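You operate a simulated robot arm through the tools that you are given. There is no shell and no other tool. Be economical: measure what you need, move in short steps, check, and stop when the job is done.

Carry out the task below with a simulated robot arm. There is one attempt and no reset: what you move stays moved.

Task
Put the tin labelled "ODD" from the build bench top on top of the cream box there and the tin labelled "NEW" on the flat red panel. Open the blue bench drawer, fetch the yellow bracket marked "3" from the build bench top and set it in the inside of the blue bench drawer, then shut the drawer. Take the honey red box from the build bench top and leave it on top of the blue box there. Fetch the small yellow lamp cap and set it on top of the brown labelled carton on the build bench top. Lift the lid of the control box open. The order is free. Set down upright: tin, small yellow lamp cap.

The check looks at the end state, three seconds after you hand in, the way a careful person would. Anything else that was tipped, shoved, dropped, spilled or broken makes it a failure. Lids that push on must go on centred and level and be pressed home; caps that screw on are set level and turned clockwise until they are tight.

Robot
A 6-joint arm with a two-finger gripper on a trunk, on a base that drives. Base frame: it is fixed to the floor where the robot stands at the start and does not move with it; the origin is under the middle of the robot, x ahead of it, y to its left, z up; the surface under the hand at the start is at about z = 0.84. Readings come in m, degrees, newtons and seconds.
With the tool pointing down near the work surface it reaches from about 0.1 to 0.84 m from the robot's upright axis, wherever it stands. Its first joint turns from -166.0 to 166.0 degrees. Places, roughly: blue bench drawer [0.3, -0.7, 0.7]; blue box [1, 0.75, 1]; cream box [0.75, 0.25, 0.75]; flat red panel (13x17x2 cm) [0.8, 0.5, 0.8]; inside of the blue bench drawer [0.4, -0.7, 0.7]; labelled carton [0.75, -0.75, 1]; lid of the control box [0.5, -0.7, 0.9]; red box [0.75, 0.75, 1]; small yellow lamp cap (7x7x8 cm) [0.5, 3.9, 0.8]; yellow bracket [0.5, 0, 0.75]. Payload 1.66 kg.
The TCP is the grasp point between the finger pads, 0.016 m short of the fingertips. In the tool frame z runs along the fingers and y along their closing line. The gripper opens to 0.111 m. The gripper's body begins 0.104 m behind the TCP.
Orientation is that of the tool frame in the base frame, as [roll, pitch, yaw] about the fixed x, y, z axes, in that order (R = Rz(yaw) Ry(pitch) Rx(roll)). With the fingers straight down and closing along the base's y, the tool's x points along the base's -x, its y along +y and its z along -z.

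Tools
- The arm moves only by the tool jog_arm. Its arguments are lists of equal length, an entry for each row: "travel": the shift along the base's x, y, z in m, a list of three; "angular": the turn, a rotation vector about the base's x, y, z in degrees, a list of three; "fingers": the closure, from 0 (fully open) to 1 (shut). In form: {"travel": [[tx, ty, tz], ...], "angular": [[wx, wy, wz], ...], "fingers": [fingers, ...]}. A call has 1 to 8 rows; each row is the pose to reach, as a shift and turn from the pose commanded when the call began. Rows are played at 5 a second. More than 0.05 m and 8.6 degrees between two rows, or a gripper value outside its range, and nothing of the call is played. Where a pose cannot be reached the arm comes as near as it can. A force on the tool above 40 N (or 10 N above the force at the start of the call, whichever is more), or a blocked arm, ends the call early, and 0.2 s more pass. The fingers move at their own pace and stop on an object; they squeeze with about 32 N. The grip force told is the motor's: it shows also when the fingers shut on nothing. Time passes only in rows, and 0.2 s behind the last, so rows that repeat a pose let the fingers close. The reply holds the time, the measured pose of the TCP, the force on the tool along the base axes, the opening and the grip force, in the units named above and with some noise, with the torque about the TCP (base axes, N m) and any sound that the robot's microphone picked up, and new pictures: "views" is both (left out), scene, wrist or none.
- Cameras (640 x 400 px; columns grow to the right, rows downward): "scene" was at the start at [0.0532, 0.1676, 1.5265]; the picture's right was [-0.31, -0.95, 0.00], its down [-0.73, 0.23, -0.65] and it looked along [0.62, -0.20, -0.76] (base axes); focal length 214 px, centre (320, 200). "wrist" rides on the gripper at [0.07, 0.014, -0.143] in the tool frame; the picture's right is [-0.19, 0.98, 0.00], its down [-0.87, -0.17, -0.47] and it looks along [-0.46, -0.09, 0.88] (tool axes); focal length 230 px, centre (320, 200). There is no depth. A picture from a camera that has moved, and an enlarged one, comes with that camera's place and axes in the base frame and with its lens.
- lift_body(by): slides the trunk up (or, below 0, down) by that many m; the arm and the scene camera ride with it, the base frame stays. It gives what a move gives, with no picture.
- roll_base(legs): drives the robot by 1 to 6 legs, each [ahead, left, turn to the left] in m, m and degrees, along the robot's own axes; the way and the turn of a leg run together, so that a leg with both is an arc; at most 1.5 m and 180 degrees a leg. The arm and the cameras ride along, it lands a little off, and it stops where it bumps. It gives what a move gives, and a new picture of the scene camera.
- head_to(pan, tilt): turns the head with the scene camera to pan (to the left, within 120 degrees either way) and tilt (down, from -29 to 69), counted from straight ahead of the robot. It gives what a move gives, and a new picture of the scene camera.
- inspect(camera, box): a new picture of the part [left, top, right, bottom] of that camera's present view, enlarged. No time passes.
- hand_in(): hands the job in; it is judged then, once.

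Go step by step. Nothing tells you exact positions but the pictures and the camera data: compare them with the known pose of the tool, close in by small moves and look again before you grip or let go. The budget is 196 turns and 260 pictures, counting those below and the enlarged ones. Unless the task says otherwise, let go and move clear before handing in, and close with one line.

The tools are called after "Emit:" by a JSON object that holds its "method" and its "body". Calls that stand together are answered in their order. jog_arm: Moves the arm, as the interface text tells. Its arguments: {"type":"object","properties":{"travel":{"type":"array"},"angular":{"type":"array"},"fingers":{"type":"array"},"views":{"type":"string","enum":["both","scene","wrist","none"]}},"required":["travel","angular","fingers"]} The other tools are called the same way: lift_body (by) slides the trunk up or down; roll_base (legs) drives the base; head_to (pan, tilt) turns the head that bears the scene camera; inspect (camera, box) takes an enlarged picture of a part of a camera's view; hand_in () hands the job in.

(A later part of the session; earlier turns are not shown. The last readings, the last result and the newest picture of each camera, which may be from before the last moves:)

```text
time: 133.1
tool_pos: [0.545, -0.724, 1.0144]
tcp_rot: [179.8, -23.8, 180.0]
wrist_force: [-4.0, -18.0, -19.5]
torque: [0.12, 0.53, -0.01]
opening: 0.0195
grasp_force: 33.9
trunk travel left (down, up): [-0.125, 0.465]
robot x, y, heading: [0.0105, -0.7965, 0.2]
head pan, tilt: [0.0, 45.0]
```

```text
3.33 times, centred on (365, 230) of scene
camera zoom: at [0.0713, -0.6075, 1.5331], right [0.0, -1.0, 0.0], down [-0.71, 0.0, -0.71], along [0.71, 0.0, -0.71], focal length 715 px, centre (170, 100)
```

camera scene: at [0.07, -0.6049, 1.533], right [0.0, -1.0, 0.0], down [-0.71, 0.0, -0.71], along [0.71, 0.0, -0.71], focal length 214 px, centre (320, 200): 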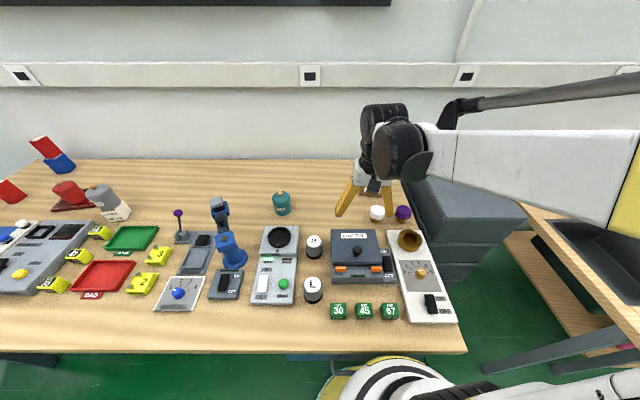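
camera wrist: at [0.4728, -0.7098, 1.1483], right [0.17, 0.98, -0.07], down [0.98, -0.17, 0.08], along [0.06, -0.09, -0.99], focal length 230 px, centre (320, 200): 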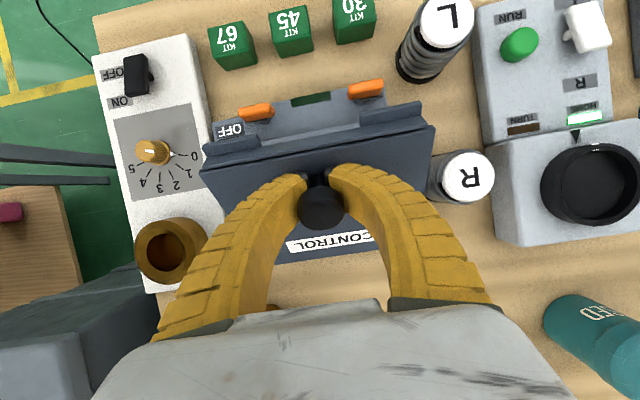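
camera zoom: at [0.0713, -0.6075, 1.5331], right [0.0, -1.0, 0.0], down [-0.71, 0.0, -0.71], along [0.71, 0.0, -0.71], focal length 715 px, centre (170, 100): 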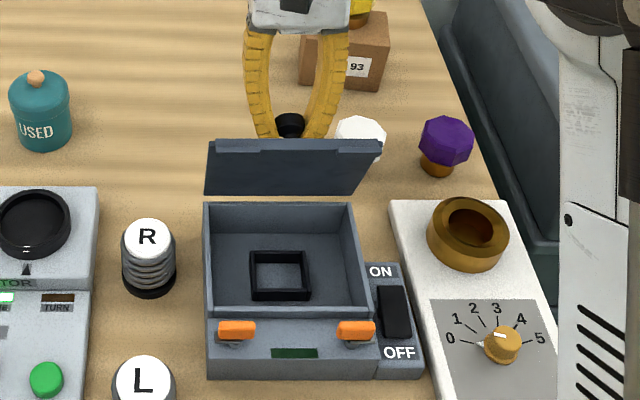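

Emit:
{"method": "jog_arm", "body": {"travel": [[0.004, 0, -0.001], [0.008, 0, -0.001], [0.012, 0, -0.0015], [0.016, 0, -0.002], [0.02, 0, -0.003], [0.025, 0, -0.004], [0.03, 0, -0.005], [0.035, 0, -0.0065]], "angular": [[0, 0, 0], [0, 0, 0], [0, 0, 0], [0, 0, 0], [0, 0, 0], [0, 0, 0], [0, 0, 0], [0, 0, 0]], "fingers": [1, 1, 1, 1, 1, 1, 1, 1], "views": "none"}}

Emit:
{"method": "inspect", "body": {"camera": "scene", "box": [310, 170, 420, 290]}}

```text
time: 134.9
tool_pos: [0.5792, -0.7236, 1.0061]
tcp_rot: [179.7, -24.0, 180.0]
wrist_force: [-11.6, -17.0, -20.3]
torque: [0.14, 0.66, 0.04]
opening: 0.0192
grasp_force: 33.9
trunk travel left (down, up): [-0.125, 0.465]
robot x, y, heading: [0.0097, -0.7965, 0.3]
head pan, tilt: [0.0, 45.0]
```

```text
3.33 times, centred on (365, 230) of scene
camera zoom: at [0.0706, -0.6074, 1.5332], right [0.0, -1.0, 0.0], down [-0.71, 0.0, -0.71], along [0.71, 0.0, -0.71], focal length 715 px, centre (170, 100)
```

zoom: 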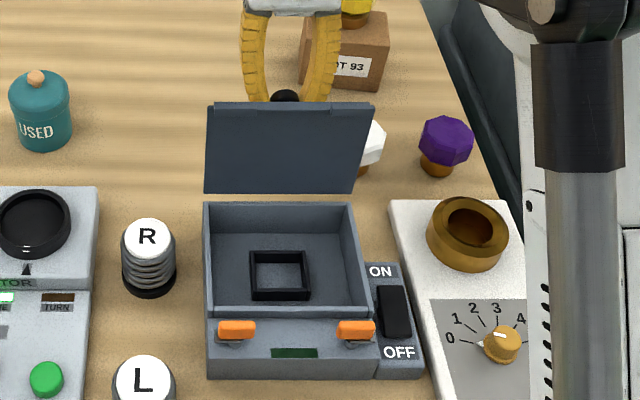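

Emit:
{"method": "jog_arm", "body": {"travel": [[0.003, 0, -0.002], [0.006, 0, -0.004], [0.01, 0, -0.006], [0.014, 0, -0.008], [0.018, 0, -0.01], [0.022, 0, -0.012], [0.026, 0, -0.0145]], "angular": [[0, 0, 0], [0, 0, 0], [0, 0, 0], [0, 0, 0], [0, 0, 0], [0, 0, 0], [0, 0, 0]], "fingers": [1, 1, 1, 1, 1, 1, 1], "views": "none"}}

Emit:
{"method": "inspect", "body": {"camera": "scene", "box": [310, 170, 420, 290]}}

```text
time: 136.4
tool_pos: [0.6012, -0.7238, 0.9953]
tcp_rot: [179.8, -23.9, 179.9]
wrist_force: [-12.7, -5.1, -20.3]
torque: [-0.06, 0.14, -0.37]
opening: 0.0169
grasp_force: 34.1
trunk travel left (down, up): [-0.125, 0.465]
robot x, y, heading: [0.0065, -0.7987, -0.0]
head pan, tilt: [0.0, 45.0]
stopped in row 7: the force on the tool passed its limit at 41 N (the readings are from after the stop); the commanded pose is now the measured one
```

```text
3.33 times, centred on (365, 230) of scene
camera zoom: at [0.0699, -0.606, 1.533], right [0.0, -1.0, 0.0], down [-0.71, 0.0, -0.71], along [0.71, 0.0, -0.71], focal length 715 px, centre (170, 100)
```

zoom: 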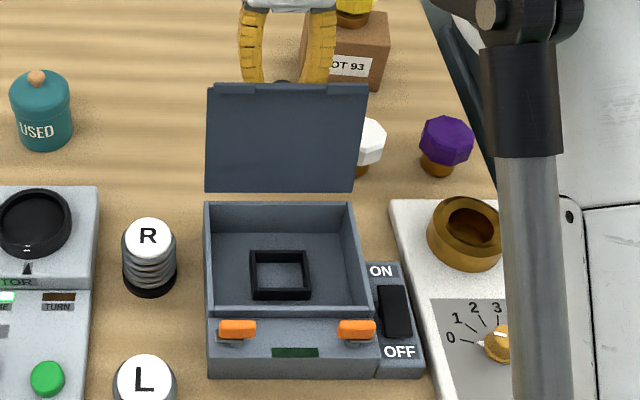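

Lid is at ~100° (stop reached). Release the knob and withdraw upward along the tool axis.

Emit:
{"method": "jog_arm", "body": {"travel": [[0, 0, 0], [0, 0, 0], [0, 0, 0], [0.008, 0, 0.018], [0.02, 0, 0.045], [0.03, 0, 0.08], [0.03, 0, 0.12]], "angular": [[0, 0, 0], [0, 0, 0], [0, 0, 0], [0, 0, 0], [0, 0, 0], [0, 0, 0], [0, 0, 0]], "fingers": [0.6, 0.4, 0.4, 0.4, 0.4, 0.4, 0.4], "views": "wrist"}}

Emit:
{"method": "inspect", "body": {"camera": "scene", "box": [310, 150, 420, 290]}}

```text
time: 138.0
tool_pos: [0.6323, -0.7241, 1.1165]
tcp_rot: [179.8, -24.0, -179.9]
wrist_force: [0.0, -0.6, -0.5]
torque: [0.01, -0.04, -0.04]
opening: 0.0684
grasp_force: 1.1
trunk travel left (down, up): [-0.125, 0.465]
robot x, y, heading: [0.0094, -0.7941, 0.1]
head pan, tilt: [0.0, 45.0]
camera wrist: at [0.6269, -0.7102, 1.2744], right [0.17, 0.98, -0.07], down [0.98, -0.17, 0.08], along [0.07, -0.09, -0.99], focal length 230 px, centre (320, 200)
```

wrist: 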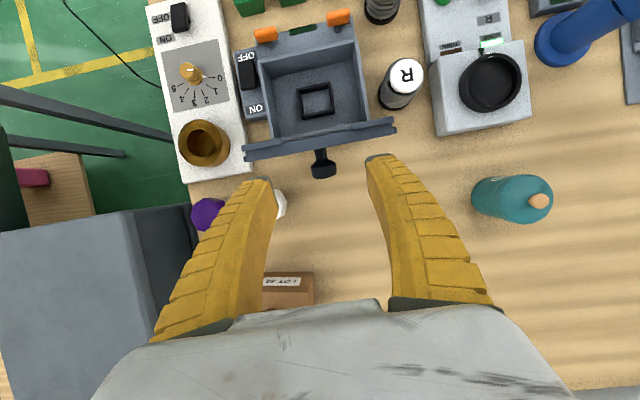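

```text
2.86 times, centred on (365, 220) of scene
camera zoom: at [0.0699, -0.6054, 1.533], right [0.0, -1.0, 0.0], down [-0.71, 0.0, -0.71], along [0.71, 0.0, -0.71], focal length 613 px, centre (191, 143)
```

zoom: 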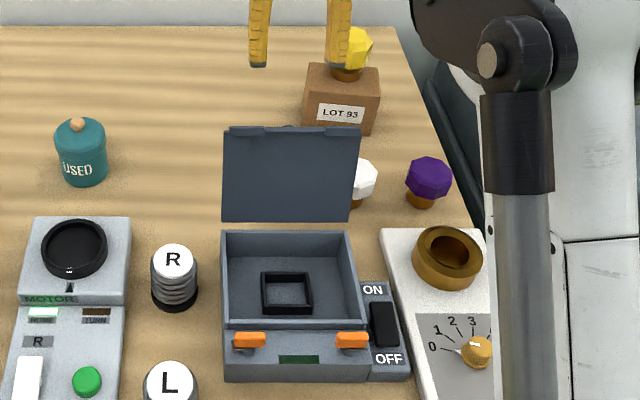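

Lid stays open. Now retract the arm over it and back off to view the drawer.

Emit:
{"method": "jog_arm", "body": {"travel": [[0, 0, 0.04], [-0.02, 0, 0.08], [-0.06, 0, 0.1], [-0.1, 0, 0.1], [-0.145, 0, 0.1], [-0.19, 0, 0.1], [-0.235, 0, 0.1], [-0.28, 0, 0.1]], "angular": [[0, 0, 0], [0, 0, 0], [0, -4, 0], [0, -8, 0], [0, -12, 0], [0, -16, 0], [0, -20, 0], [0, -24, 0]], "fingers": [0.4, 0.4, 0.4, 0.4, 0.4, 0.4, 0.4, 0.4], "views": "none"}}

Emit:
{"method": "roll_base", "body": {"legs": [[-0.6, 0, 0]]}}

Emit:
{"method": "head_to", "body": {"pan": -5, "tilt": 50}}

```text
time: 139.8
tool_pos: [0.3517, -0.7207, 1.2143]
tcp_rot: [179.7, 0.2, -179.9]
wrist_force: [-0.1, -0.1, 0.6]
torque: [0.02, -0.01, 0.0]
opening: 0.0685
grasp_force: 1.5
trunk travel left (down, up): [-0.125, 0.465]
robot x, y, heading: [0.0086, -0.7965, 0.1]
head pan, tilt: [0.0, 45.0]
```

```text
time: 143.2
tool_pos: [-0.2487, -0.7224, 1.2156]
tcp_rot: [179.7, 0.1, 179.6]
wrist_force: [-0.4, -0.2, -0.6]
torque: [-0.01, -0.02, 0.01]
opening: 0.0687
grasp_force: 1.5
trunk travel left (down, up): [-0.125, 0.465]
robot x, y, heading: [-0.5898, -0.7987, -0.4]
head pan, tilt: [0.0, 45.0]
camera scene: at [-0.5327, -0.6052, 1.533], right [0.0, -1.0, 0.0], down [-0.71, 0.0, -0.71], along [0.71, 0.0, -0.71], focal length 214 px, centre (320, 200)
```

scene: 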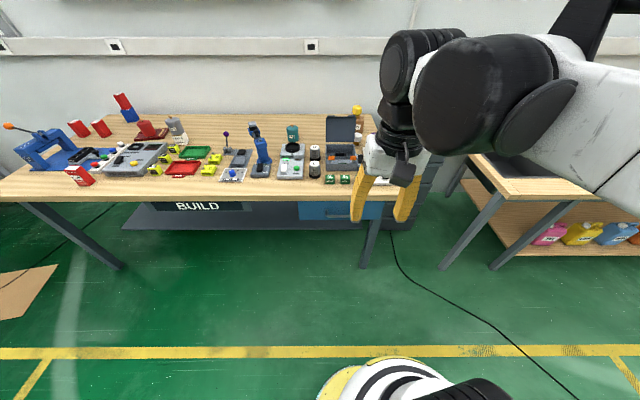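

```text
time: 143.8
tool_pos: [-0.2488, -0.7235, 1.2144]
tcp_rot: [179.8, 0.0, 179.5]
wrist_force: [-0.3, -0.2, 0.2]
torque: [0.03, 0.01, -0.03]
opening: 0.0685
grasp_force: 1.3
trunk travel left (down, up): [-0.125, 0.465]
robot x, y, heading: [-0.5965, -0.7945, -0.3]
head pan, tilt: [-5.0, 50.0]
camera scene: at [-0.537, -0.6118, 1.526], right [-0.09, -1.0, 0.0], down [-0.76, 0.07, -0.64], along [0.64, -0.06, -0.77], focal length 214 px, centre (320, 200)
```

scene: 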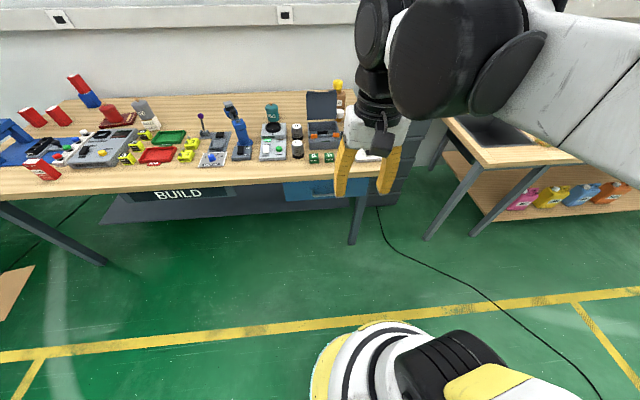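

Emit:
{"method": "head_to", "body": {"pan": -5, "tilt": 25}}

Emit:
{"method": "inspect", "body": {"camera": "scene", "box": [240, 200, 420, 320]}}

```text
time: 144.7
tool_pos: [-0.2484, -0.7224, 1.2158]
tcp_rot: [179.8, 0.0, 179.6]
wrist_force: [-0.1, -0.4, 0.2]
torque: [0.02, 0.02, 0.0]
opening: 0.0684
grasp_force: 0.6
trunk travel left (down, up): [-0.125, 0.465]
robot x, y, heading: [-0.5953, -0.7973, -0.4]
head pan, tilt: [-5.0, 25.0]
camera scene: at [-0.5219, -0.6133, 1.5634], right [-0.09, -1.0, 0.0], down [-0.42, 0.04, -0.91], along [0.9, -0.08, -0.42], focal length 214 px, centre (320, 200)
```

scene: 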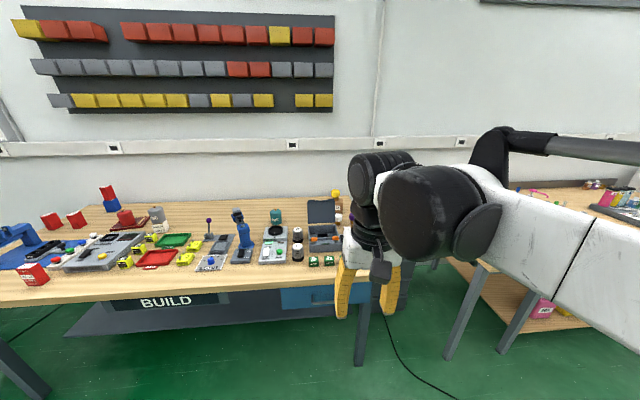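

```text
3.33 times, centred on (330, 260) of scene
camera zoom: at [-0.5219, -0.6133, 1.5634], right [-0.09, -1.0, 0.0], down [-0.42, 0.04, -0.91], along [0.9, -0.08, -0.42], focal length 715 px, centre (287, 0)
```

zoom: 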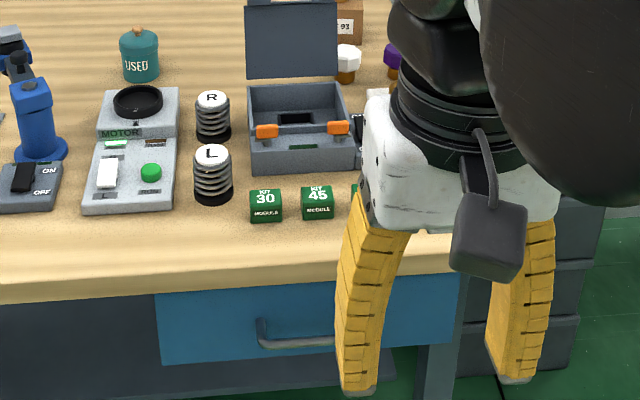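

The drawer spans y≈−0.5…−0.92 with a horizontal U-handle near z≈0.745. I'll rotate the gripper (yaw 90°) and tilt forward so the fingers can straddle the bar.

Emit:
{"method": "jog_arm", "body": {"travel": [[0, 0, 0], [0, 0, 0], [0, 0, 0], [0, 0, 0], [0, 0, 0], [0, 0, 0], [0, 0, 0], [0, 0, 0]], "angular": [[0, 0, 8], [0, 0, 16], [0, 0, 24], [0, 0, 32], [0, 0, 40], [0, 0, 48], [0, 0, 56], [0, 0, 64]], "fingers": [0.4, 0.4, 0.4, 0.4, 0.4, 0.4, 0.4, 0.4], "views": "none"}}

Emit:
{"method": "jog_arm", "body": {"travel": [[0, 0, 0], [0, 0, 0], [0, 0, 0], [0, 0, 0]], "angular": [[0, 0, 8], [0, 0, 16], [0, 0, 24], [0, 0, 26.4]], "fingers": [0.4, 0.4, 0.4, 0.4], "views": "none"}}

Emit:
{"method": "jog_arm", "body": {"travel": [[-0.02, 0, -0.02], [-0.04, 0, -0.04], [-0.06, 0, -0.06], [-0.08, 0, -0.08], [-0.09, 0, -0.1], [-0.1, 0, -0.12]], "angular": [[0, -8, 0], [0, -16, 0], [0, -24, 0], [0, -32, 0], [0, -40, 0], [0, -45, 0]], "fingers": [0.4, 0.4, 0.4, 0.4, 0.4, 0.4], "views": "both"}}

```text
time: 146.5
tool_pos: [-0.2503, -0.7235, 1.2153]
tcp_rot: [179.8, 0.0, -116.3]
wrist_force: [0.8, -0.5, -1.1]
torque: [0.04, 0.01, -0.04]
opening: 0.0685
grasp_force: 0.8
trunk travel left (down, up): [-0.125, 0.465]
robot x, y, heading: [-0.5961, -0.7926, -0.3]
head pan, tilt: [-5.0, 25.0]
```

```text
time: 147.5
tool_pos: [-0.2496, -0.7239, 1.2151]
tcp_rot: [179.6, 0.1, -90.0]
wrist_force: [1.7, -0.4, 0.4]
torque: [0.0, 0.03, 0.01]
opening: 0.0684
grasp_force: 1.2
trunk travel left (down, up): [-0.125, 0.465]
robot x, y, heading: [-0.5962, -0.793, -0.3]
head pan, tilt: [-5.0, 25.0]
```

```text
time: 148.9
tool_pos: [-0.3268, -0.6747, 1.0826]
tcp_rot: [-135.1, 0.0, -90.0]
wrist_force: [0.8, 0.3, -0.2]
torque: [0.01, 0.02, -0.01]
opening: 0.0679
grasp_force: 0.9
out of reach, approached as far as the arm can: row 4, 5, 6
trunk travel left (down, up): [-0.125, 0.465]
robot x, y, heading: [-0.5943, -0.794, -0.5]
head pan, tilt: [-5.0, 25.0]
camera scene: at [-0.521, -0.6137, 1.5635], right [-0.09, -1.0, 0.0], down [-0.42, 0.04, -0.91], along [0.9, -0.08, -0.42], focal length 214 px, centre (320, 200)
camera wrist: at [-0.4365, -0.7448, 1.1727], right [-0.69, 0.19, -0.69], down [-0.21, 0.87, 0.45], along [0.69, 0.46, -0.56], focal length 230 px, centre (320, 200)
```

scene: 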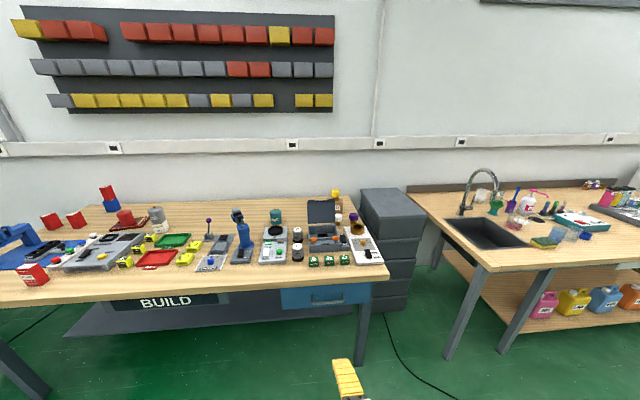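
wrist: 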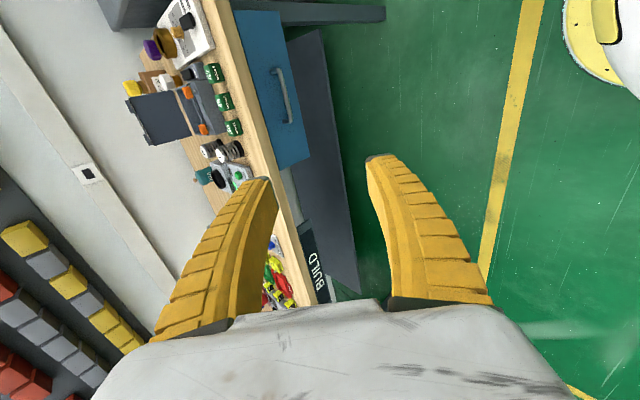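

Emit:
{"method": "inspect", "body": {"camera": "scene", "box": [265, 260, 390, 330]}}

Emit:
{"method": "inspect", "body": {"camera": "wrist", "box": [220, 0, 340, 180]}}

```text
5.12 times, centred on (328, 295) of scene
camera zoom: at [-0.521, -0.6137, 1.5635], right [-0.09, -1.0, 0.0], down [-0.42, 0.04, -0.91], along [0.9, -0.08, -0.42], focal length 1098 px, centre (282, -286)
```

zoom: 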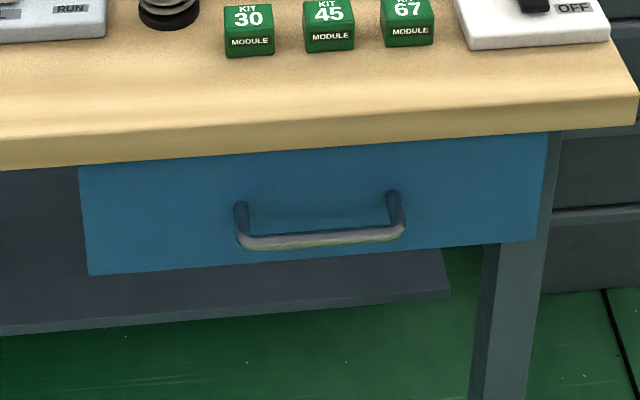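

```text
2.22 times, centred on (280, 90) of wrist
camera zoom: at [-0.4365, -0.7448, 1.1727], right [-0.69, 0.19, -0.69], down [-0.21, 0.87, 0.45], along [0.69, 0.46, -0.56], focal length 511 px, centre (409, 444)
```

zoom: 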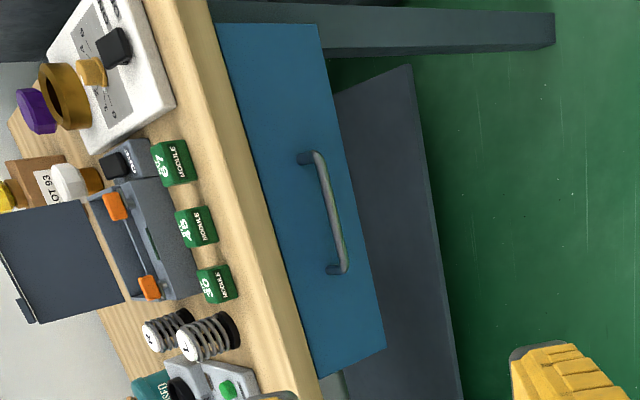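

Handle bar triangulated at (0.16, −0.718, 0.728), ~4 cm off the face. Move to a pre-grasp pose along the 45° tool axis.

Emit:
{"method": "jog_arm", "body": {"travel": [[0.04, 0, -0.02], [0.08, 0, -0.045], [0.12, 0.001, -0.07], [0.16, 0.002, -0.095], [0.2, 0.003, -0.12], [0.24, 0.004, -0.145], [0.28, 0.005, -0.17], [0.32, 0.006, -0.195]], "angular": [[0, 0, 0], [0, 0, 0], [0, 0, 0], [0, 0, 0], [0, 0, 0], [0, 0, 0], [0, 0, 0], [0, 0, 0]], "fingers": [0.6, 0.6, 0.6, 0.6, 0.6, 0.6, 0.6, 0.6], "views": "both"}}

```text
time: 150.7
tool_pos: [0.0077, -0.6663, 0.9035]
tcp_rot: [-135.2, 0.0, -90.0]
wrist_force: [-0.1, 0.2, 0.0]
torque: [0.0, 0.03, 0.0]
opening: 0.0465
grasp_force: 1.1
out of reach, approached as far as the arm can: row 5, 6, 7, 8
trunk travel left (down, up): [-0.125, 0.465]
robot x, y, heading: [-0.5969, -0.7966, -0.5]
head pan, tilt: [-5.0, 25.0]
camera scene: at [-0.5212, -0.6131, 1.5634], right [-0.09, -1.0, 0.0], down [-0.42, 0.04, -0.91], along [0.9, -0.08, -0.42], focal length 214 px, centre (320, 200)
camera wrist: at [-0.1027, -0.7368, 0.9959], right [-0.7, 0.19, -0.69], down [-0.21, 0.87, 0.45], along [0.68, 0.46, -0.56], focal length 230 px, centre (320, 200)
```

scene: 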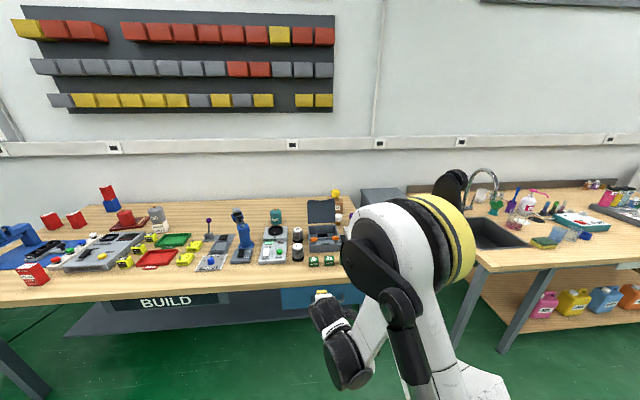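
wrist: 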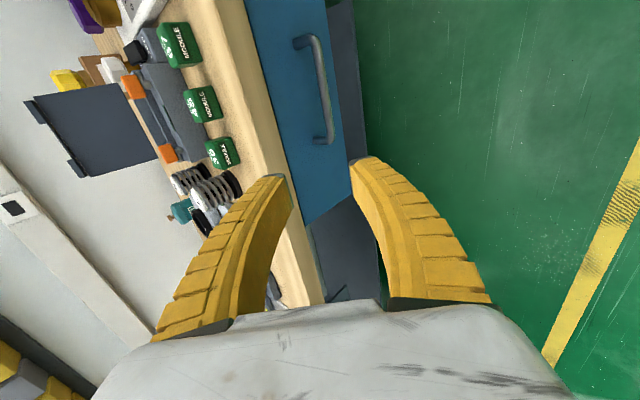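

Emit:
{"method": "jog_arm", "body": {"travel": [[0.03, -0.01, -0.02], [0.06, -0.02, -0.04], [0.09, -0.03, -0.06]], "angular": [[0, 0, 0], [0, 0, 0], [0, 0, 0]], "fingers": [0.6, 0.6, 0.6], "views": "none"}}

```text
time: 151.5
tool_pos: [0.098, -0.6963, 0.8432]
tcp_rot: [-135.2, -0.1, -90.0]
wrist_force: [1.0, 0.9, 0.4]
torque: [-0.03, 0.03, -0.01]
opening: 0.0468
grasp_force: 2.0
trunk travel left (down, up): [-0.125, 0.465]
robot x, y, heading: [-0.5972, -0.7956, -0.3]
head pan, tilt: [-5.0, 25.0]
```

Emit:
{"method": "jog_arm", "body": {"travel": [[0.0, -0.01, -0.03], [0.002, -0.022, -0.058]], "angular": [[0, 0, 0], [0, 0, 0]], "fingers": [0.62, 0.62], "views": "both"}}

Emit:
{"method": "inspect", "body": {"camera": "wrist", "box": [200, 20, 440, 220]}}

```text
time: 152.1
tool_pos: [0.1138, -0.7137, 0.7921]
tcp_rot: [-135.2, 0.0, -89.9]
wrist_force: [0.0, 0.3, -0.6]
torque: [0.04, -0.02, 0.01]
opening: 0.0447
grasp_force: 1.8
out of reach, approached as far as the arm can: row 2
trunk travel left (down, up): [-0.125, 0.465]
robot x, y, heading: [-0.5907, -0.7951, -0.1]
head pan, tilt: [-5.0, 25.0]
camera scene: at [-0.5213, -0.6133, 1.5634], right [-0.09, -1.0, 0.0], down [-0.42, 0.04, -0.91], along [0.9, -0.08, -0.42], focal length 214 px, centre (320, 200)
camera wrist: at [0.0036, -0.7825, 0.8844], right [-0.7, 0.19, -0.69], down [-0.21, 0.87, 0.45], along [0.68, 0.46, -0.56], focal length 230 px, centre (320, 200)
```

scene: 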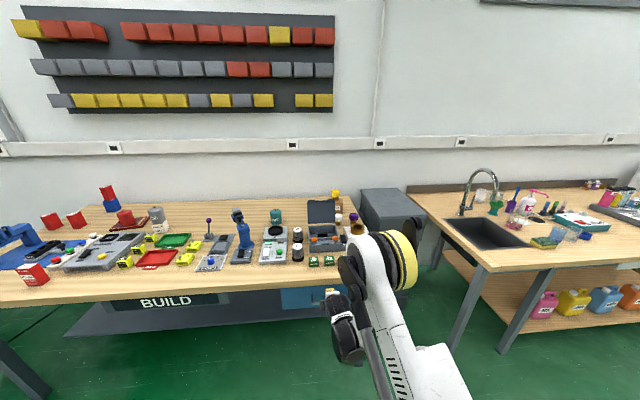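
wrist: 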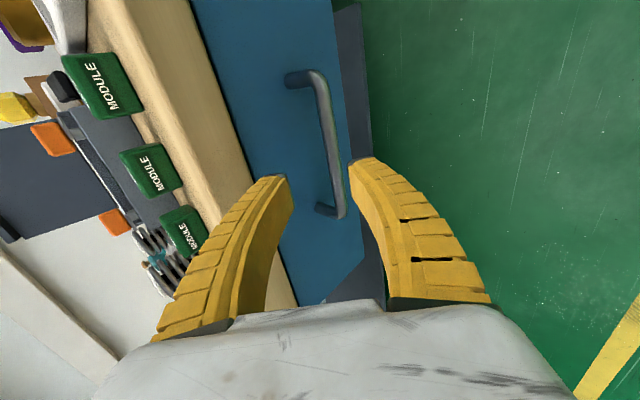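

```text
2.00 times, centred on (320, 120) of wrist
camera zoom: at [0.0036, -0.7825, 0.8844], right [-0.7, 0.19, -0.69], down [-0.21, 0.87, 0.45], along [0.68, 0.46, -0.56], focal length 460 px, centre (320, 360)
```

zoom: 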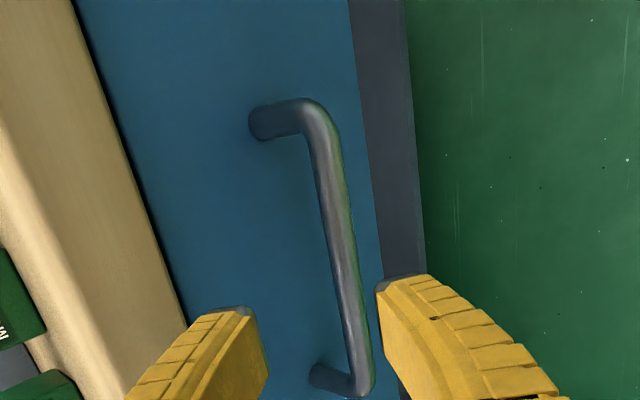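

The arm is folded near its inner limit; back the base 0.1 m and lower the trunk 0.1 m, then re-approach.

Emit:
{"method": "roll_base", "body": {"legs": [[-0.12, 0, 0]]}}

Emit:
{"method": "lift_body", "body": {"by": -0.1}}

Emit:
{"method": "jog_arm", "body": {"travel": [[0.03, 0, 0.03], [0.06, 0, 0.06], [0.09, -0.003, 0.085]], "angular": [[0, 0, 0], [0, 0, 0], [0, 0, 0]], "fingers": [0.62, 0.62, 0.62], "views": "wrist"}}

```text
time: 153.4
tool_pos: [-0.0072, -0.7111, 0.7932]
tcp_rot: [-135.2, 0.0, -89.8]
wrist_force: [0.1, 0.6, -0.7]
torque: [-0.04, 0.0, -0.01]
opening: 0.0446
grasp_force: 1.7
trunk travel left (down, up): [-0.125, 0.465]
robot x, y, heading: [-0.7146, -0.7974, -0.3]
head pan, tilt: [-5.0, 25.0]
camera scene: at [-0.6426, -0.6127, 1.5636], right [-0.09, -1.0, 0.0], down [-0.42, 0.04, -0.91], along [0.9, -0.08, -0.42], focal length 214 px, centre (320, 200)
```

scene: 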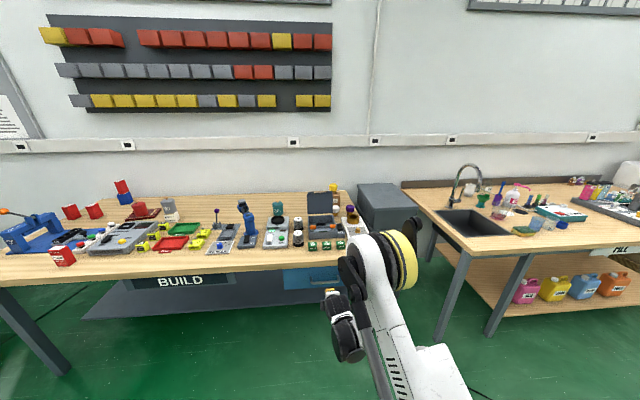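

```text
time: 154.7
tool_pos: [-0.0068, -0.7106, 0.6934]
tcp_rot: [-135.2, -0.1, -89.9]
wrist_force: [-0.2, -0.1, -0.5]
torque: [-0.02, -0.01, -0.01]
opening: 0.0445
grasp_force: 1.8
trunk travel left (down, up): [-0.025, 0.565]
robot x, y, heading: [-0.7141, -0.7968, 0.0]
head pan, tilt: [-5.0, 25.0]
```

```text
time: 155.5
tool_pos: [0.0827, -0.7132, 0.7813]
tcp_rot: [-135.3, 0.0, -89.9]
wrist_force: [0.0, -0.4, 0.8]
torque: [0.01, 0.01, 0.0]
opening: 0.0443
grasp_force: 1.7
trunk travel left (down, up): [-0.025, 0.565]
robot x, y, heading: [-0.7098, -0.7969, -0.0]
head pan, tilt: [-5.0, 25.0]
camera wrist: at [-0.027, -0.7826, 0.8727], right [-0.7, 0.19, -0.69], down [-0.22, 0.86, 0.45], along [0.68, 0.47, -0.56], focal length 230 px, centre (320, 200)
```

wrist: 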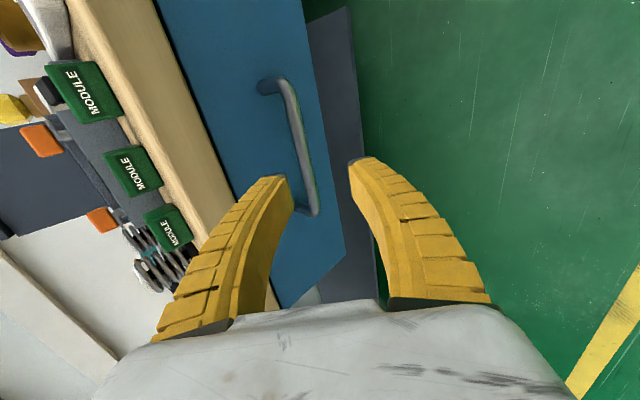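

Emit:
{"method": "jog_arm", "body": {"travel": [[0.02, -0.003, -0.002], [0.035, -0.004, -0.014], [0.052, -0.005, -0.031], [0.064, -0.005, -0.042]], "angular": [[0, 0, 0], [0, 0, 0], [0, 0, 0], [0, 0, 0]], "fingers": [0.69, 0.69, 0.69, 0.69], "views": "wrist"}}

Emit:
{"method": "inspect", "body": {"camera": "wrist", "box": [220, 60, 420, 230]}}

```text
time: 156.5
tool_pos: [0.1485, -0.7196, 0.7356]
tcp_rot: [-135.2, 0.0, -90.0]
wrist_force: [-0.1, 0.0, 0.3]
torque: [-0.01, 0.0, 0.0]
opening: 0.037
grasp_force: 2.1
trunk travel left (down, up): [-0.025, 0.565]
robot x, y, heading: [-0.7147, -0.7962, -0.4]
head pan, tilt: [-5.0, 25.0]
camera wrist: at [0.0371, -0.7898, 0.829], right [-0.7, 0.19, -0.69], down [-0.22, 0.86, 0.45], along [0.68, 0.47, -0.56], focal length 230 px, centre (320, 200)
```

wrist: 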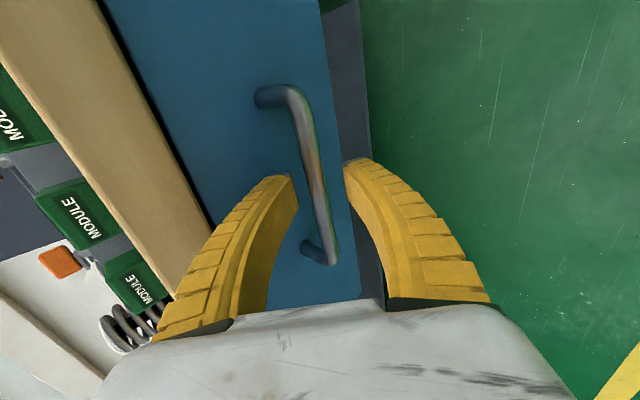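

```text
2.35 times, centred on (320, 145) of wrist
camera zoom: at [0.0371, -0.7898, 0.829], right [-0.7, 0.19, -0.69], down [-0.22, 0.86, 0.45], along [0.68, 0.47, -0.56], focal length 541 px, centre (320, 329)
```

zoom: 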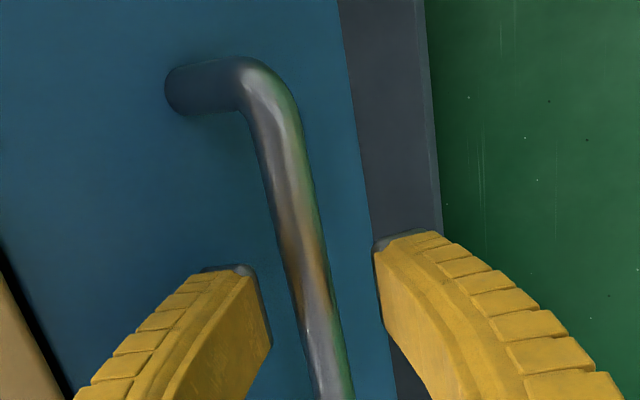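

Bar lies between the fingers. Advance slightly and close.

Emit:
{"method": "jog_arm", "body": {"travel": [[0.006, 0, -0.006], [0.007, 0, -0.007], [0.007, 0, -0.007], [0.007, 0, -0.007]], "angular": [[0, 0, 0], [0, 0, 0], [0, 0, 0], [0, 0, 0]], "fingers": [0.69, 0.8, 1, 1], "views": "wrist"}}

```text
time: 157.5
tool_pos: [0.1541, -0.72, 0.7274]
tcp_rot: [-135.4, 0.1, -90.0]
wrist_force: [1.3, -1.0, -13.8]
torque: [-0.01, 0.01, 0.0]
opening: 0.0096
grasp_force: 34.3
trunk travel left (down, up): [-0.025, 0.565]
robot x, y, heading: [-0.713, -0.7984, -0.1]
head pan, tilt: [-5.0, 25.0]
camera wrist: at [0.0447, -0.7889, 0.8199], right [-0.7, 0.19, -0.69], down [-0.21, 0.87, 0.45], along [0.68, 0.46, -0.56], focal length 230 px, centre (320, 200)
```

wrist: 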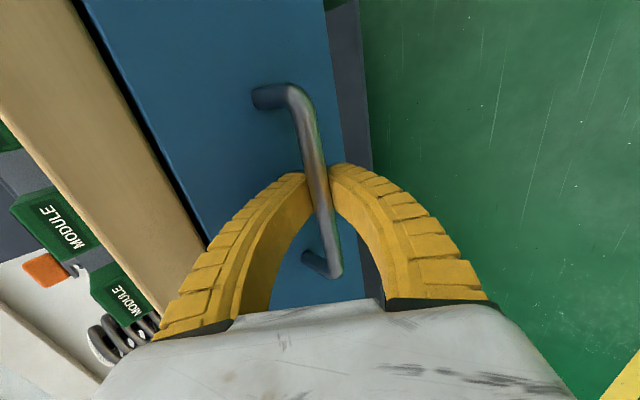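

Handle gripped. Pull gently.

Emit:
{"method": "jog_arm", "body": {"travel": [[-0.008, 0, 0], [-0.018, 0, 0], [-0.03, 0, 0], [-0.045, 0, 0], [-0.06, 0, 0], [-0.075, 0, 0]], "angular": [[0, 0, 0], [0, 0, 0], [0, 0, 0], [0, 0, 0], [0, 0, 0], [0, 0, 0]], "fingers": [1, 1, 1, 1, 1, 1], "views": "both"}}

```text
time: 158.9
tool_pos: [0.0794, -0.7191, 0.726]
tcp_rot: [-135.3, 0.0, -89.8]
wrist_force: [0.7, -2.6, -16.2]
torque: [-0.05, -0.02, 0.05]
opening: 0.009
grasp_force: 33.8
trunk travel left (down, up): [-0.025, 0.565]
robot x, y, heading: [-0.7156, -0.7953, -0.2]
head pan, tilt: [-5.0, 25.0]
camera scene: at [-0.6402, -0.6128, 1.4634], right [-0.09, -1.0, 0.0], down [-0.42, 0.04, -0.91], along [0.9, -0.08, -0.42], focal length 214 px, centre (320, 200)
camera wrist: at [-0.0303, -0.7888, 0.8188], right [-0.7, 0.19, -0.69], down [-0.21, 0.87, 0.45], along [0.68, 0.46, -0.56], focal length 230 px, centre (320, 200)
```

scene: 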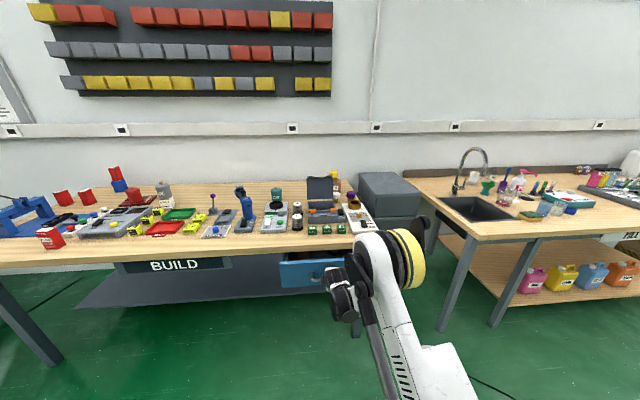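
wrist: 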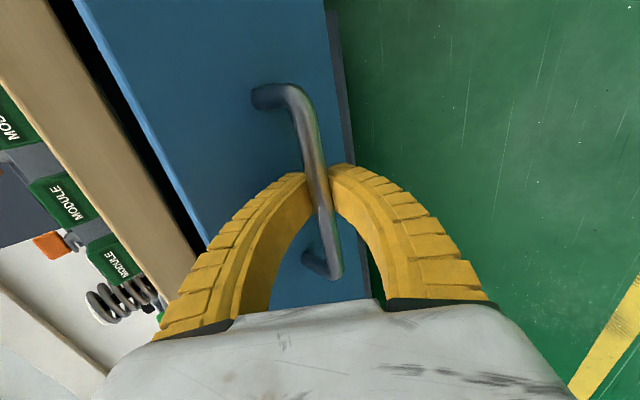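

It slides. Continue pulling.

Emit:
{"method": "jog_arm", "body": {"travel": [[-0.015, 0, 0], [-0.03, 0, 0], [-0.045, 0, 0], [-0.06, 0, 0], [-0.075, 0, 0], [-0.09, 0, 0], [-0.105, 0, 0], [-0.12, 0, 0]], "angular": [[0, 0, 0], [0, 0, 0], [0, 0, 0], [0, 0, 0], [0, 0, 0], [0, 0, 0], [0, 0, 0], [0, 0, 0]], "fingers": [1, 1, 1, 1, 1, 1, 1, 1], "views": "both"}}

```text
time: 160.7
tool_pos: [-0.0319, -0.7196, 0.7288]
tcp_rot: [-136.0, -0.1, -90.0]
wrist_force: [-0.6, -0.6, -34.3]
torque: [-0.05, -0.05, 0.04]
opening: 0.0069
grasp_force: 34.2
out of reach, approached as far as the arm can: row 8
trunk travel left (down, up): [-0.025, 0.565]
robot x, y, heading: [-0.7134, -0.7991, 0.0]
head pan, tilt: [-5.0, 25.0]
stopped in row 8: the force on the tool passed its limit at 44 N (the readings are from after the stop); the commanded pose is now the measured one
camera scene: at [-0.6392, -0.6124, 1.4631], right [-0.09, -1.0, 0.0], down [-0.42, 0.04, -0.91], along [0.9, -0.08, -0.42], focal length 214 px, centre (320, 200)
camera wrist: at [-0.1406, -0.7885, 0.8219], right [-0.71, 0.19, -0.68], down [-0.21, 0.87, 0.45], along [0.68, 0.46, -0.57], focal length 230 px, centre (320, 200)
```

scene: 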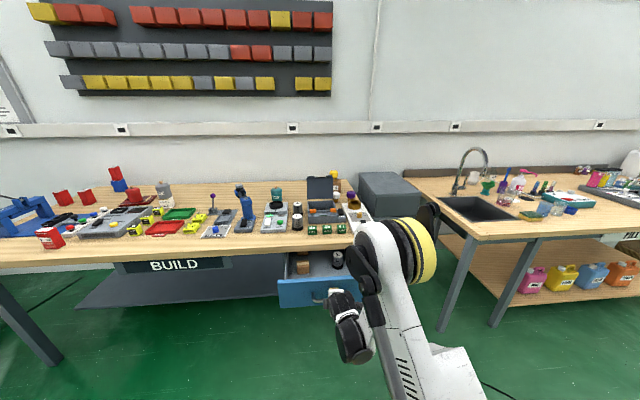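
wrist: 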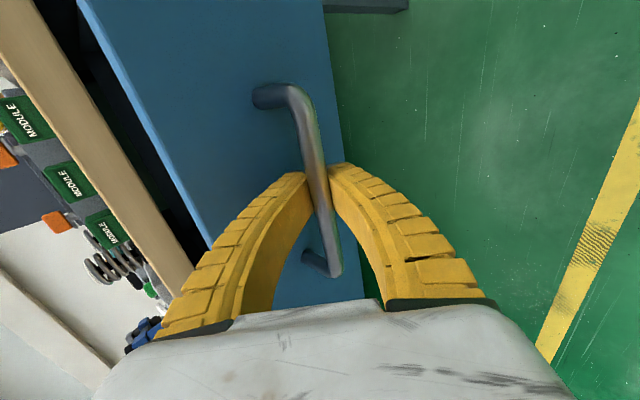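

Drawer is open ~0.19 m. Release the handle and back off diagonally.

Emit:
{"method": "jog_arm", "body": {"travel": [[0, 0, 0], [0, 0, 0], [-0.004, 0, 0.008], [-0.01, 0, 0.018], [-0.018, 0, 0.032], [-0.026, 0, 0.05]], "angular": [[0, 0, 0], [0, 0, 0], [0, 0, 0], [0, 0, 0], [0, 0, 0], [0, 0, 0]], "fingers": [0.75, 0.58, 0.58, 0.58, 0.58, 0.58], "views": "both"}}

```text
time: 162.1
tool_pos: [-0.0585, -0.7207, 0.7822]
tcp_rot: [-135.6, 0.0, -89.9]
wrist_force: [0.0, 0.5, 0.1]
torque: [0.02, 0.01, 0.0]
opening: 0.0484
grasp_force: 1.7
trunk travel left (down, up): [-0.025, 0.565]
robot x, y, heading: [-0.7159, -0.7941, -0.4]
head pan, tilt: [-5.0, 25.0]
camera scene: at [-0.6421, -0.6127, 1.4636], right [-0.09, -1.0, 0.0], down [-0.42, 0.04, -0.91], along [0.9, -0.08, -0.42], focal length 214 px, centre (320, 200)
camera wrist: at [-0.1674, -0.7897, 0.8748], right [-0.7, 0.19, -0.69], down [-0.21, 0.87, 0.45], along [0.68, 0.46, -0.57], focal length 230 px, centre (320, 200)
```

scene: 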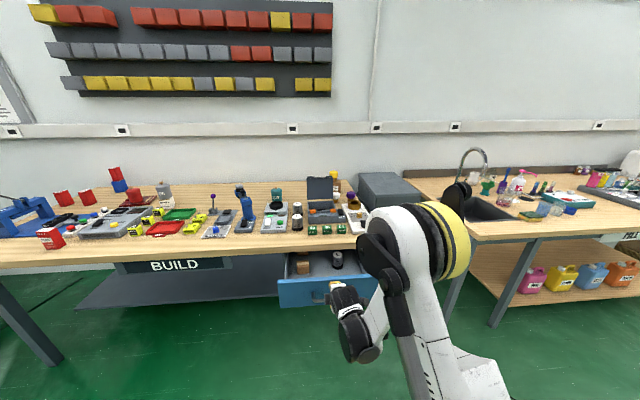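
wrist: 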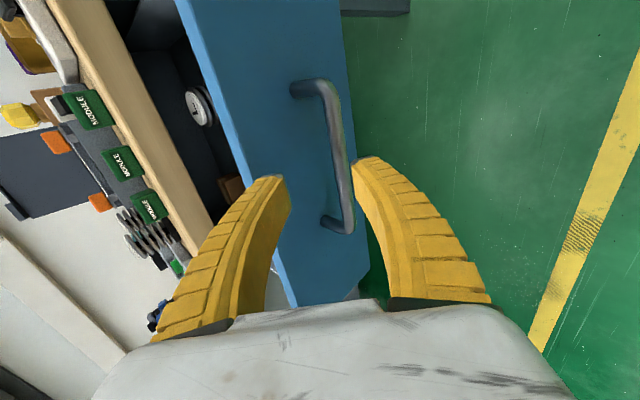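

Released. Now straighten the tool while rising, raise trunk back, and drive toward bracket "3" at ≈(0.46, −0.03).

Emit:
{"method": "jog_arm", "body": {"travel": [[0, 0, 0.045], [0, 0, 0.09], [0, 0, 0.135], [0, 0, 0.18], [0, 0, 0.22], [0, 0, 0.26], [0, 0, 0.3], [0, 0, 0.34]], "angular": [[0, 2, 0], [0, 8, 0], [0, 14, 0], [0, 20, 0], [0, 26, 0], [0, 32, 0], [0, 38, 0], [0, 45, 0]], "fingers": [0.3, 0.1, 0, 0, 0, 0, 0, 0], "views": "none"}}

Emit:
{"method": "lift_body", "body": {"by": 0.1}}

Emit:
{"method": "roll_base", "body": {"legs": [[0, 0.8, 0.4], [0.68, 0, 0]]}}

Emit:
{"method": "head_to", "body": {"pan": 0, "tilt": 50}}

```text
time: 163.9
tool_pos: [-0.0588, -0.7184, 1.1205]
tcp_rot: [179.4, 0.0, -89.9]
wrist_force: [-0.1, -0.5, 1.1]
torque: [0.01, -0.02, 0.01]
opening: 0.1109
grasp_force: 0.0
trunk travel left (down, up): [-0.025, 0.565]
robot x, y, heading: [-0.7137, -0.7918, -0.2]
head pan, tilt: [-5.0, 25.0]
```

```text
time: 165.3
tool_pos: [-0.0576, -0.7175, 1.2205]
tcp_rot: [179.3, 0.0, -89.9]
wrist_force: [0.7, 0.0, 0.3]
torque: [0.0, -0.01, 0.03]
opening: 0.1108
grasp_force: 0.1
trunk travel left (down, up): [-0.125, 0.465]
robot x, y, heading: [-0.7128, -0.7954, -0.1]
head pan, tilt: [-5.0, 25.0]
```

```text
time: 172.9
tool_pos: [0.6363, 0.0695, 1.2193]
tcp_rot: [179.4, -0.1, -89.6]
wrist_force: [0.0, -0.1, -0.1]
torque: [-0.01, 0.02, 0.03]
opening: 0.1109
grasp_force: 0.0
trunk travel left (down, up): [-0.125, 0.465]
robot x, y, heading: [-0.0181, -0.0118, 0.3]
head pan, tilt: [-5.0, 25.0]
camera scene: at [0.0521, 0.1711, 1.5635], right [-0.09, -1.0, 0.0], down [-0.42, 0.04, -0.91], along [0.9, -0.08, -0.42], focal length 214 px, centre (320, 200)
```

scene: 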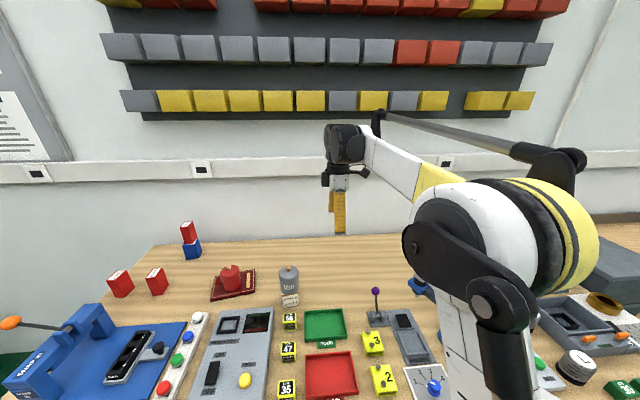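

```text
time: 173.8
tool_pos: [0.6357, 0.0674, 1.2211]
tcp_rot: [179.4, 0.0, -89.6]
wrist_force: [-0.4, 0.4, 0.8]
torque: [0.01, 0.01, 0.01]
opening: 0.1112
grasp_force: 0.1
trunk travel left (down, up): [-0.125, 0.465]
robot x, y, heading: [-0.0209, -0.0104, -0.1]
head pan, tilt: [0.0, 50.0]
camera scene: at [0.037, 0.179, 1.5261], right [0.0, -1.0, 0.0], down [-0.77, 0.0, -0.64], along [0.64, 0.0, -0.77], focal length 214 px, centre (320, 200)
```

scene: 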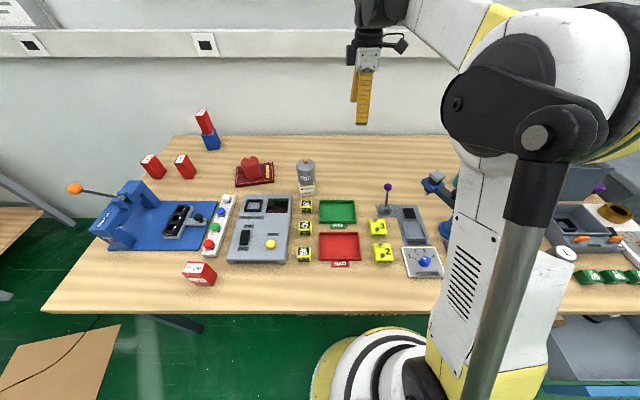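

Emit:
{"method": "inspect", "body": {"camera": "scene", "box": [350, 200, 430, 270]}}

Emit:
{"method": "inspect", "body": {"camera": "scene", "box": [180, 90, 340, 200]}}

```text
5.71 times, centred on (390, 235) of scene
camera zoom: at [0.037, 0.179, 1.5261], right [0.0, -1.0, 0.0], down [-0.77, 0.0, -0.64], along [0.64, 0.0, -0.77], focal length 1226 px, centre (-80, 0)
```

zoom: 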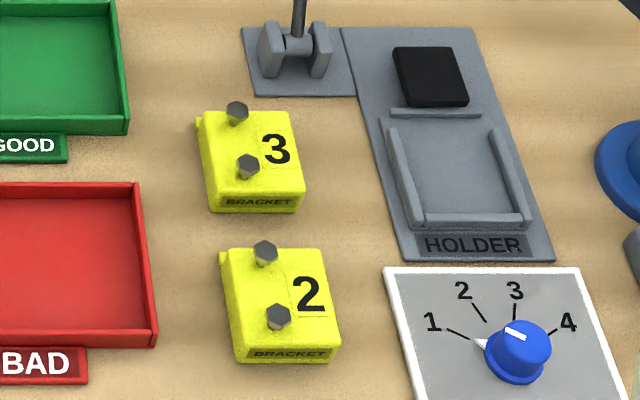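

```text
3.64 times, centred on (260, 145) of scene
camera zoom: at [0.037, 0.179, 1.5261], right [0.0, -1.0, 0.0], down [-0.77, 0.0, -0.64], along [0.64, 0.0, -0.77], focal length 780 px, centre (538, 400)
```

zoom: 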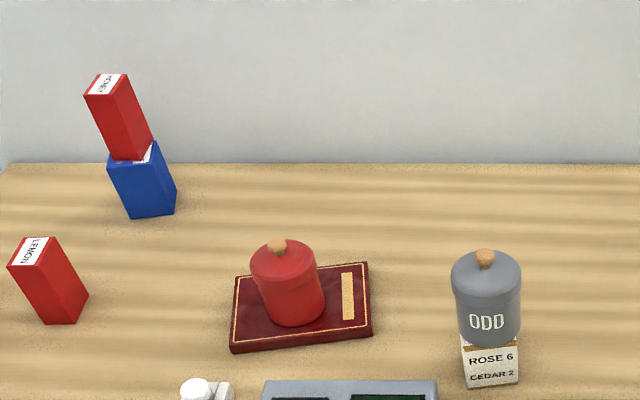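

Bracket "3": a low block (~6×6×2 cm with two bolts) centred ≈(0.467, −0.035). Turn the tool back to close along y and move above it.

Emit:
{"method": "jog_arm", "body": {"travel": [[-0.02, -0.012, -0.01], [-0.04, -0.024, -0.02], [-0.06, -0.036, -0.03], [-0.08, -0.048, -0.04], [-0.1, -0.06, -0.05], [-0.12, -0.072, -0.06], [-0.14, -0.084, -0.07], [-0.16, -0.098, -0.08]], "angular": [[0, 0, -8], [0, 0, -16], [0, 0, -24], [0, 0, -32], [0, 0, -40], [0, 0, -48], [0, 0, -56], [0, 0, -64]], "fingers": [0.23, 0.23, 0.23, 0.23, 0.23, 0.23, 0.23, 0.23], "views": "none"}}

Emit:
{"method": "jog_arm", "body": {"travel": [[-0.003, -0.002, -0.03], [-0.007, -0.004, -0.06], [-0.009, -0.004, -0.09], [-0.009, -0.004, -0.12]], "angular": [[0, 0, -8], [0, 0, -16], [0, 0, -24], [0, 0, -26.4]], "fingers": [0.23, 0.23, 0.23, 0.23], "views": "wrist"}}

```text
time: 175.6
tool_pos: [0.474, -0.0291, 1.1407]
tcp_rot: [179.4, 0.0, -153.8]
wrist_force: [-0.1, 0.2, -0.2]
torque: [-0.01, -0.02, -0.02]
opening: 0.0866
grasp_force: 1.0
trunk travel left (down, up): [-0.125, 0.465]
robot x, y, heading: [-0.0187, -0.0141, -0.1]
head pan, tilt: [0.0, 50.0]
```

```text
time: 176.6
tool_pos: [0.4646, -0.0344, 1.0218]
tcp_rot: [179.4, -0.1, 179.8]
wrist_force: [0.0, -0.1, 0.5]
torque: [0.01, 0.01, 0.03]
opening: 0.0868
grasp_force: 0.5
trunk travel left (down, up): [-0.125, 0.465]
robot x, y, heading: [-0.0188, -0.0168, 0.3]
head pan, tilt: [0.0, 50.0]
camera wrist: at [0.3953, -0.0224, 1.1643], right [0.19, 0.98, 0.01], down [0.86, -0.17, 0.47], along [0.46, -0.08, -0.88], focal length 230 px, centre (320, 200)
```

wrist: 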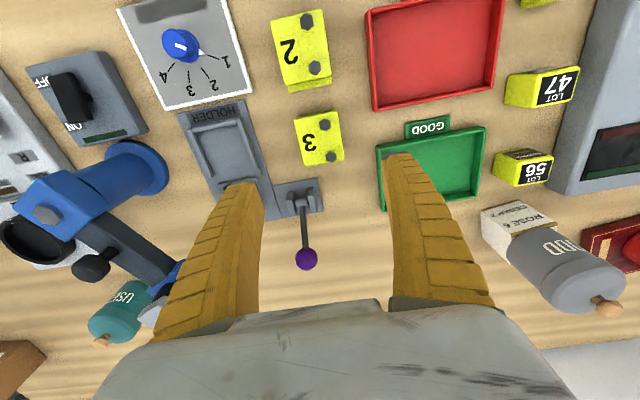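

Aligned. Descend to straddle the bracket.

Emit:
{"method": "jog_arm", "body": {"travel": [[0.001, 0, -0.045], [0.001, 0, -0.09], [0.001, 0, -0.13], [0.001, 0, -0.152], [0.001, 0, -0.159]], "angular": [[0, 0, 0], [0, 0, 0], [0, 0, 0], [0, 0, 0], [0, 0, 0]], "fingers": [0.23, 0.23, 0.23, 0.23, 0.23], "views": "wrist"}}

Emit:
{"method": "inspect", "body": {"camera": "scene", "box": [350, 190, 430, 260]}}

```text
time: 177.8
tool_pos: [0.468, -0.0354, 0.8614]
tcp_rot: [179.5, 0.0, 180.0]
wrist_force: [-0.1, -0.3, -1.7]
torque: [0.03, 0.0, -0.01]
opening: 0.0868
grasp_force: 1.0
trunk travel left (down, up): [-0.125, 0.465]
robot x, y, heading: [-0.0168, -0.0142, 0.1]
head pan, tilt: [0.0, 50.0]
camera wrist: at [0.3986, -0.0221, 1.0046], right [0.19, 0.98, 0.01], down [0.87, -0.17, 0.47], along [0.46, -0.08, -0.88], focal length 230 px, centre (320, 200)
```

wrist: 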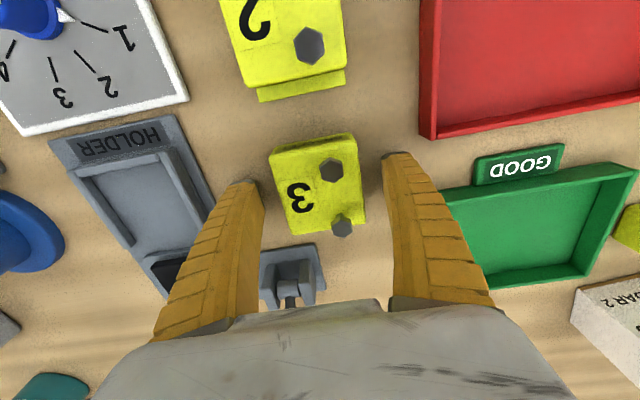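

```text
5.71 times, centred on (390, 225) of scene
camera zoom: at [0.0369, 0.179, 1.526], right [0.0, -1.0, 0.0], down [-0.77, 0.0, -0.64], along [0.64, 0.0, -0.77], focal length 1226 px, centre (-80, 57)
```

zoom: 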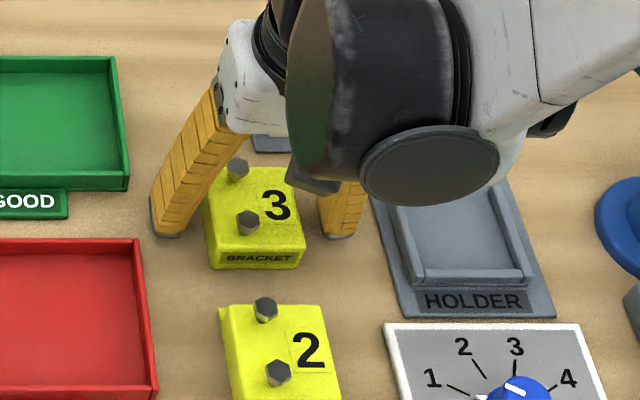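

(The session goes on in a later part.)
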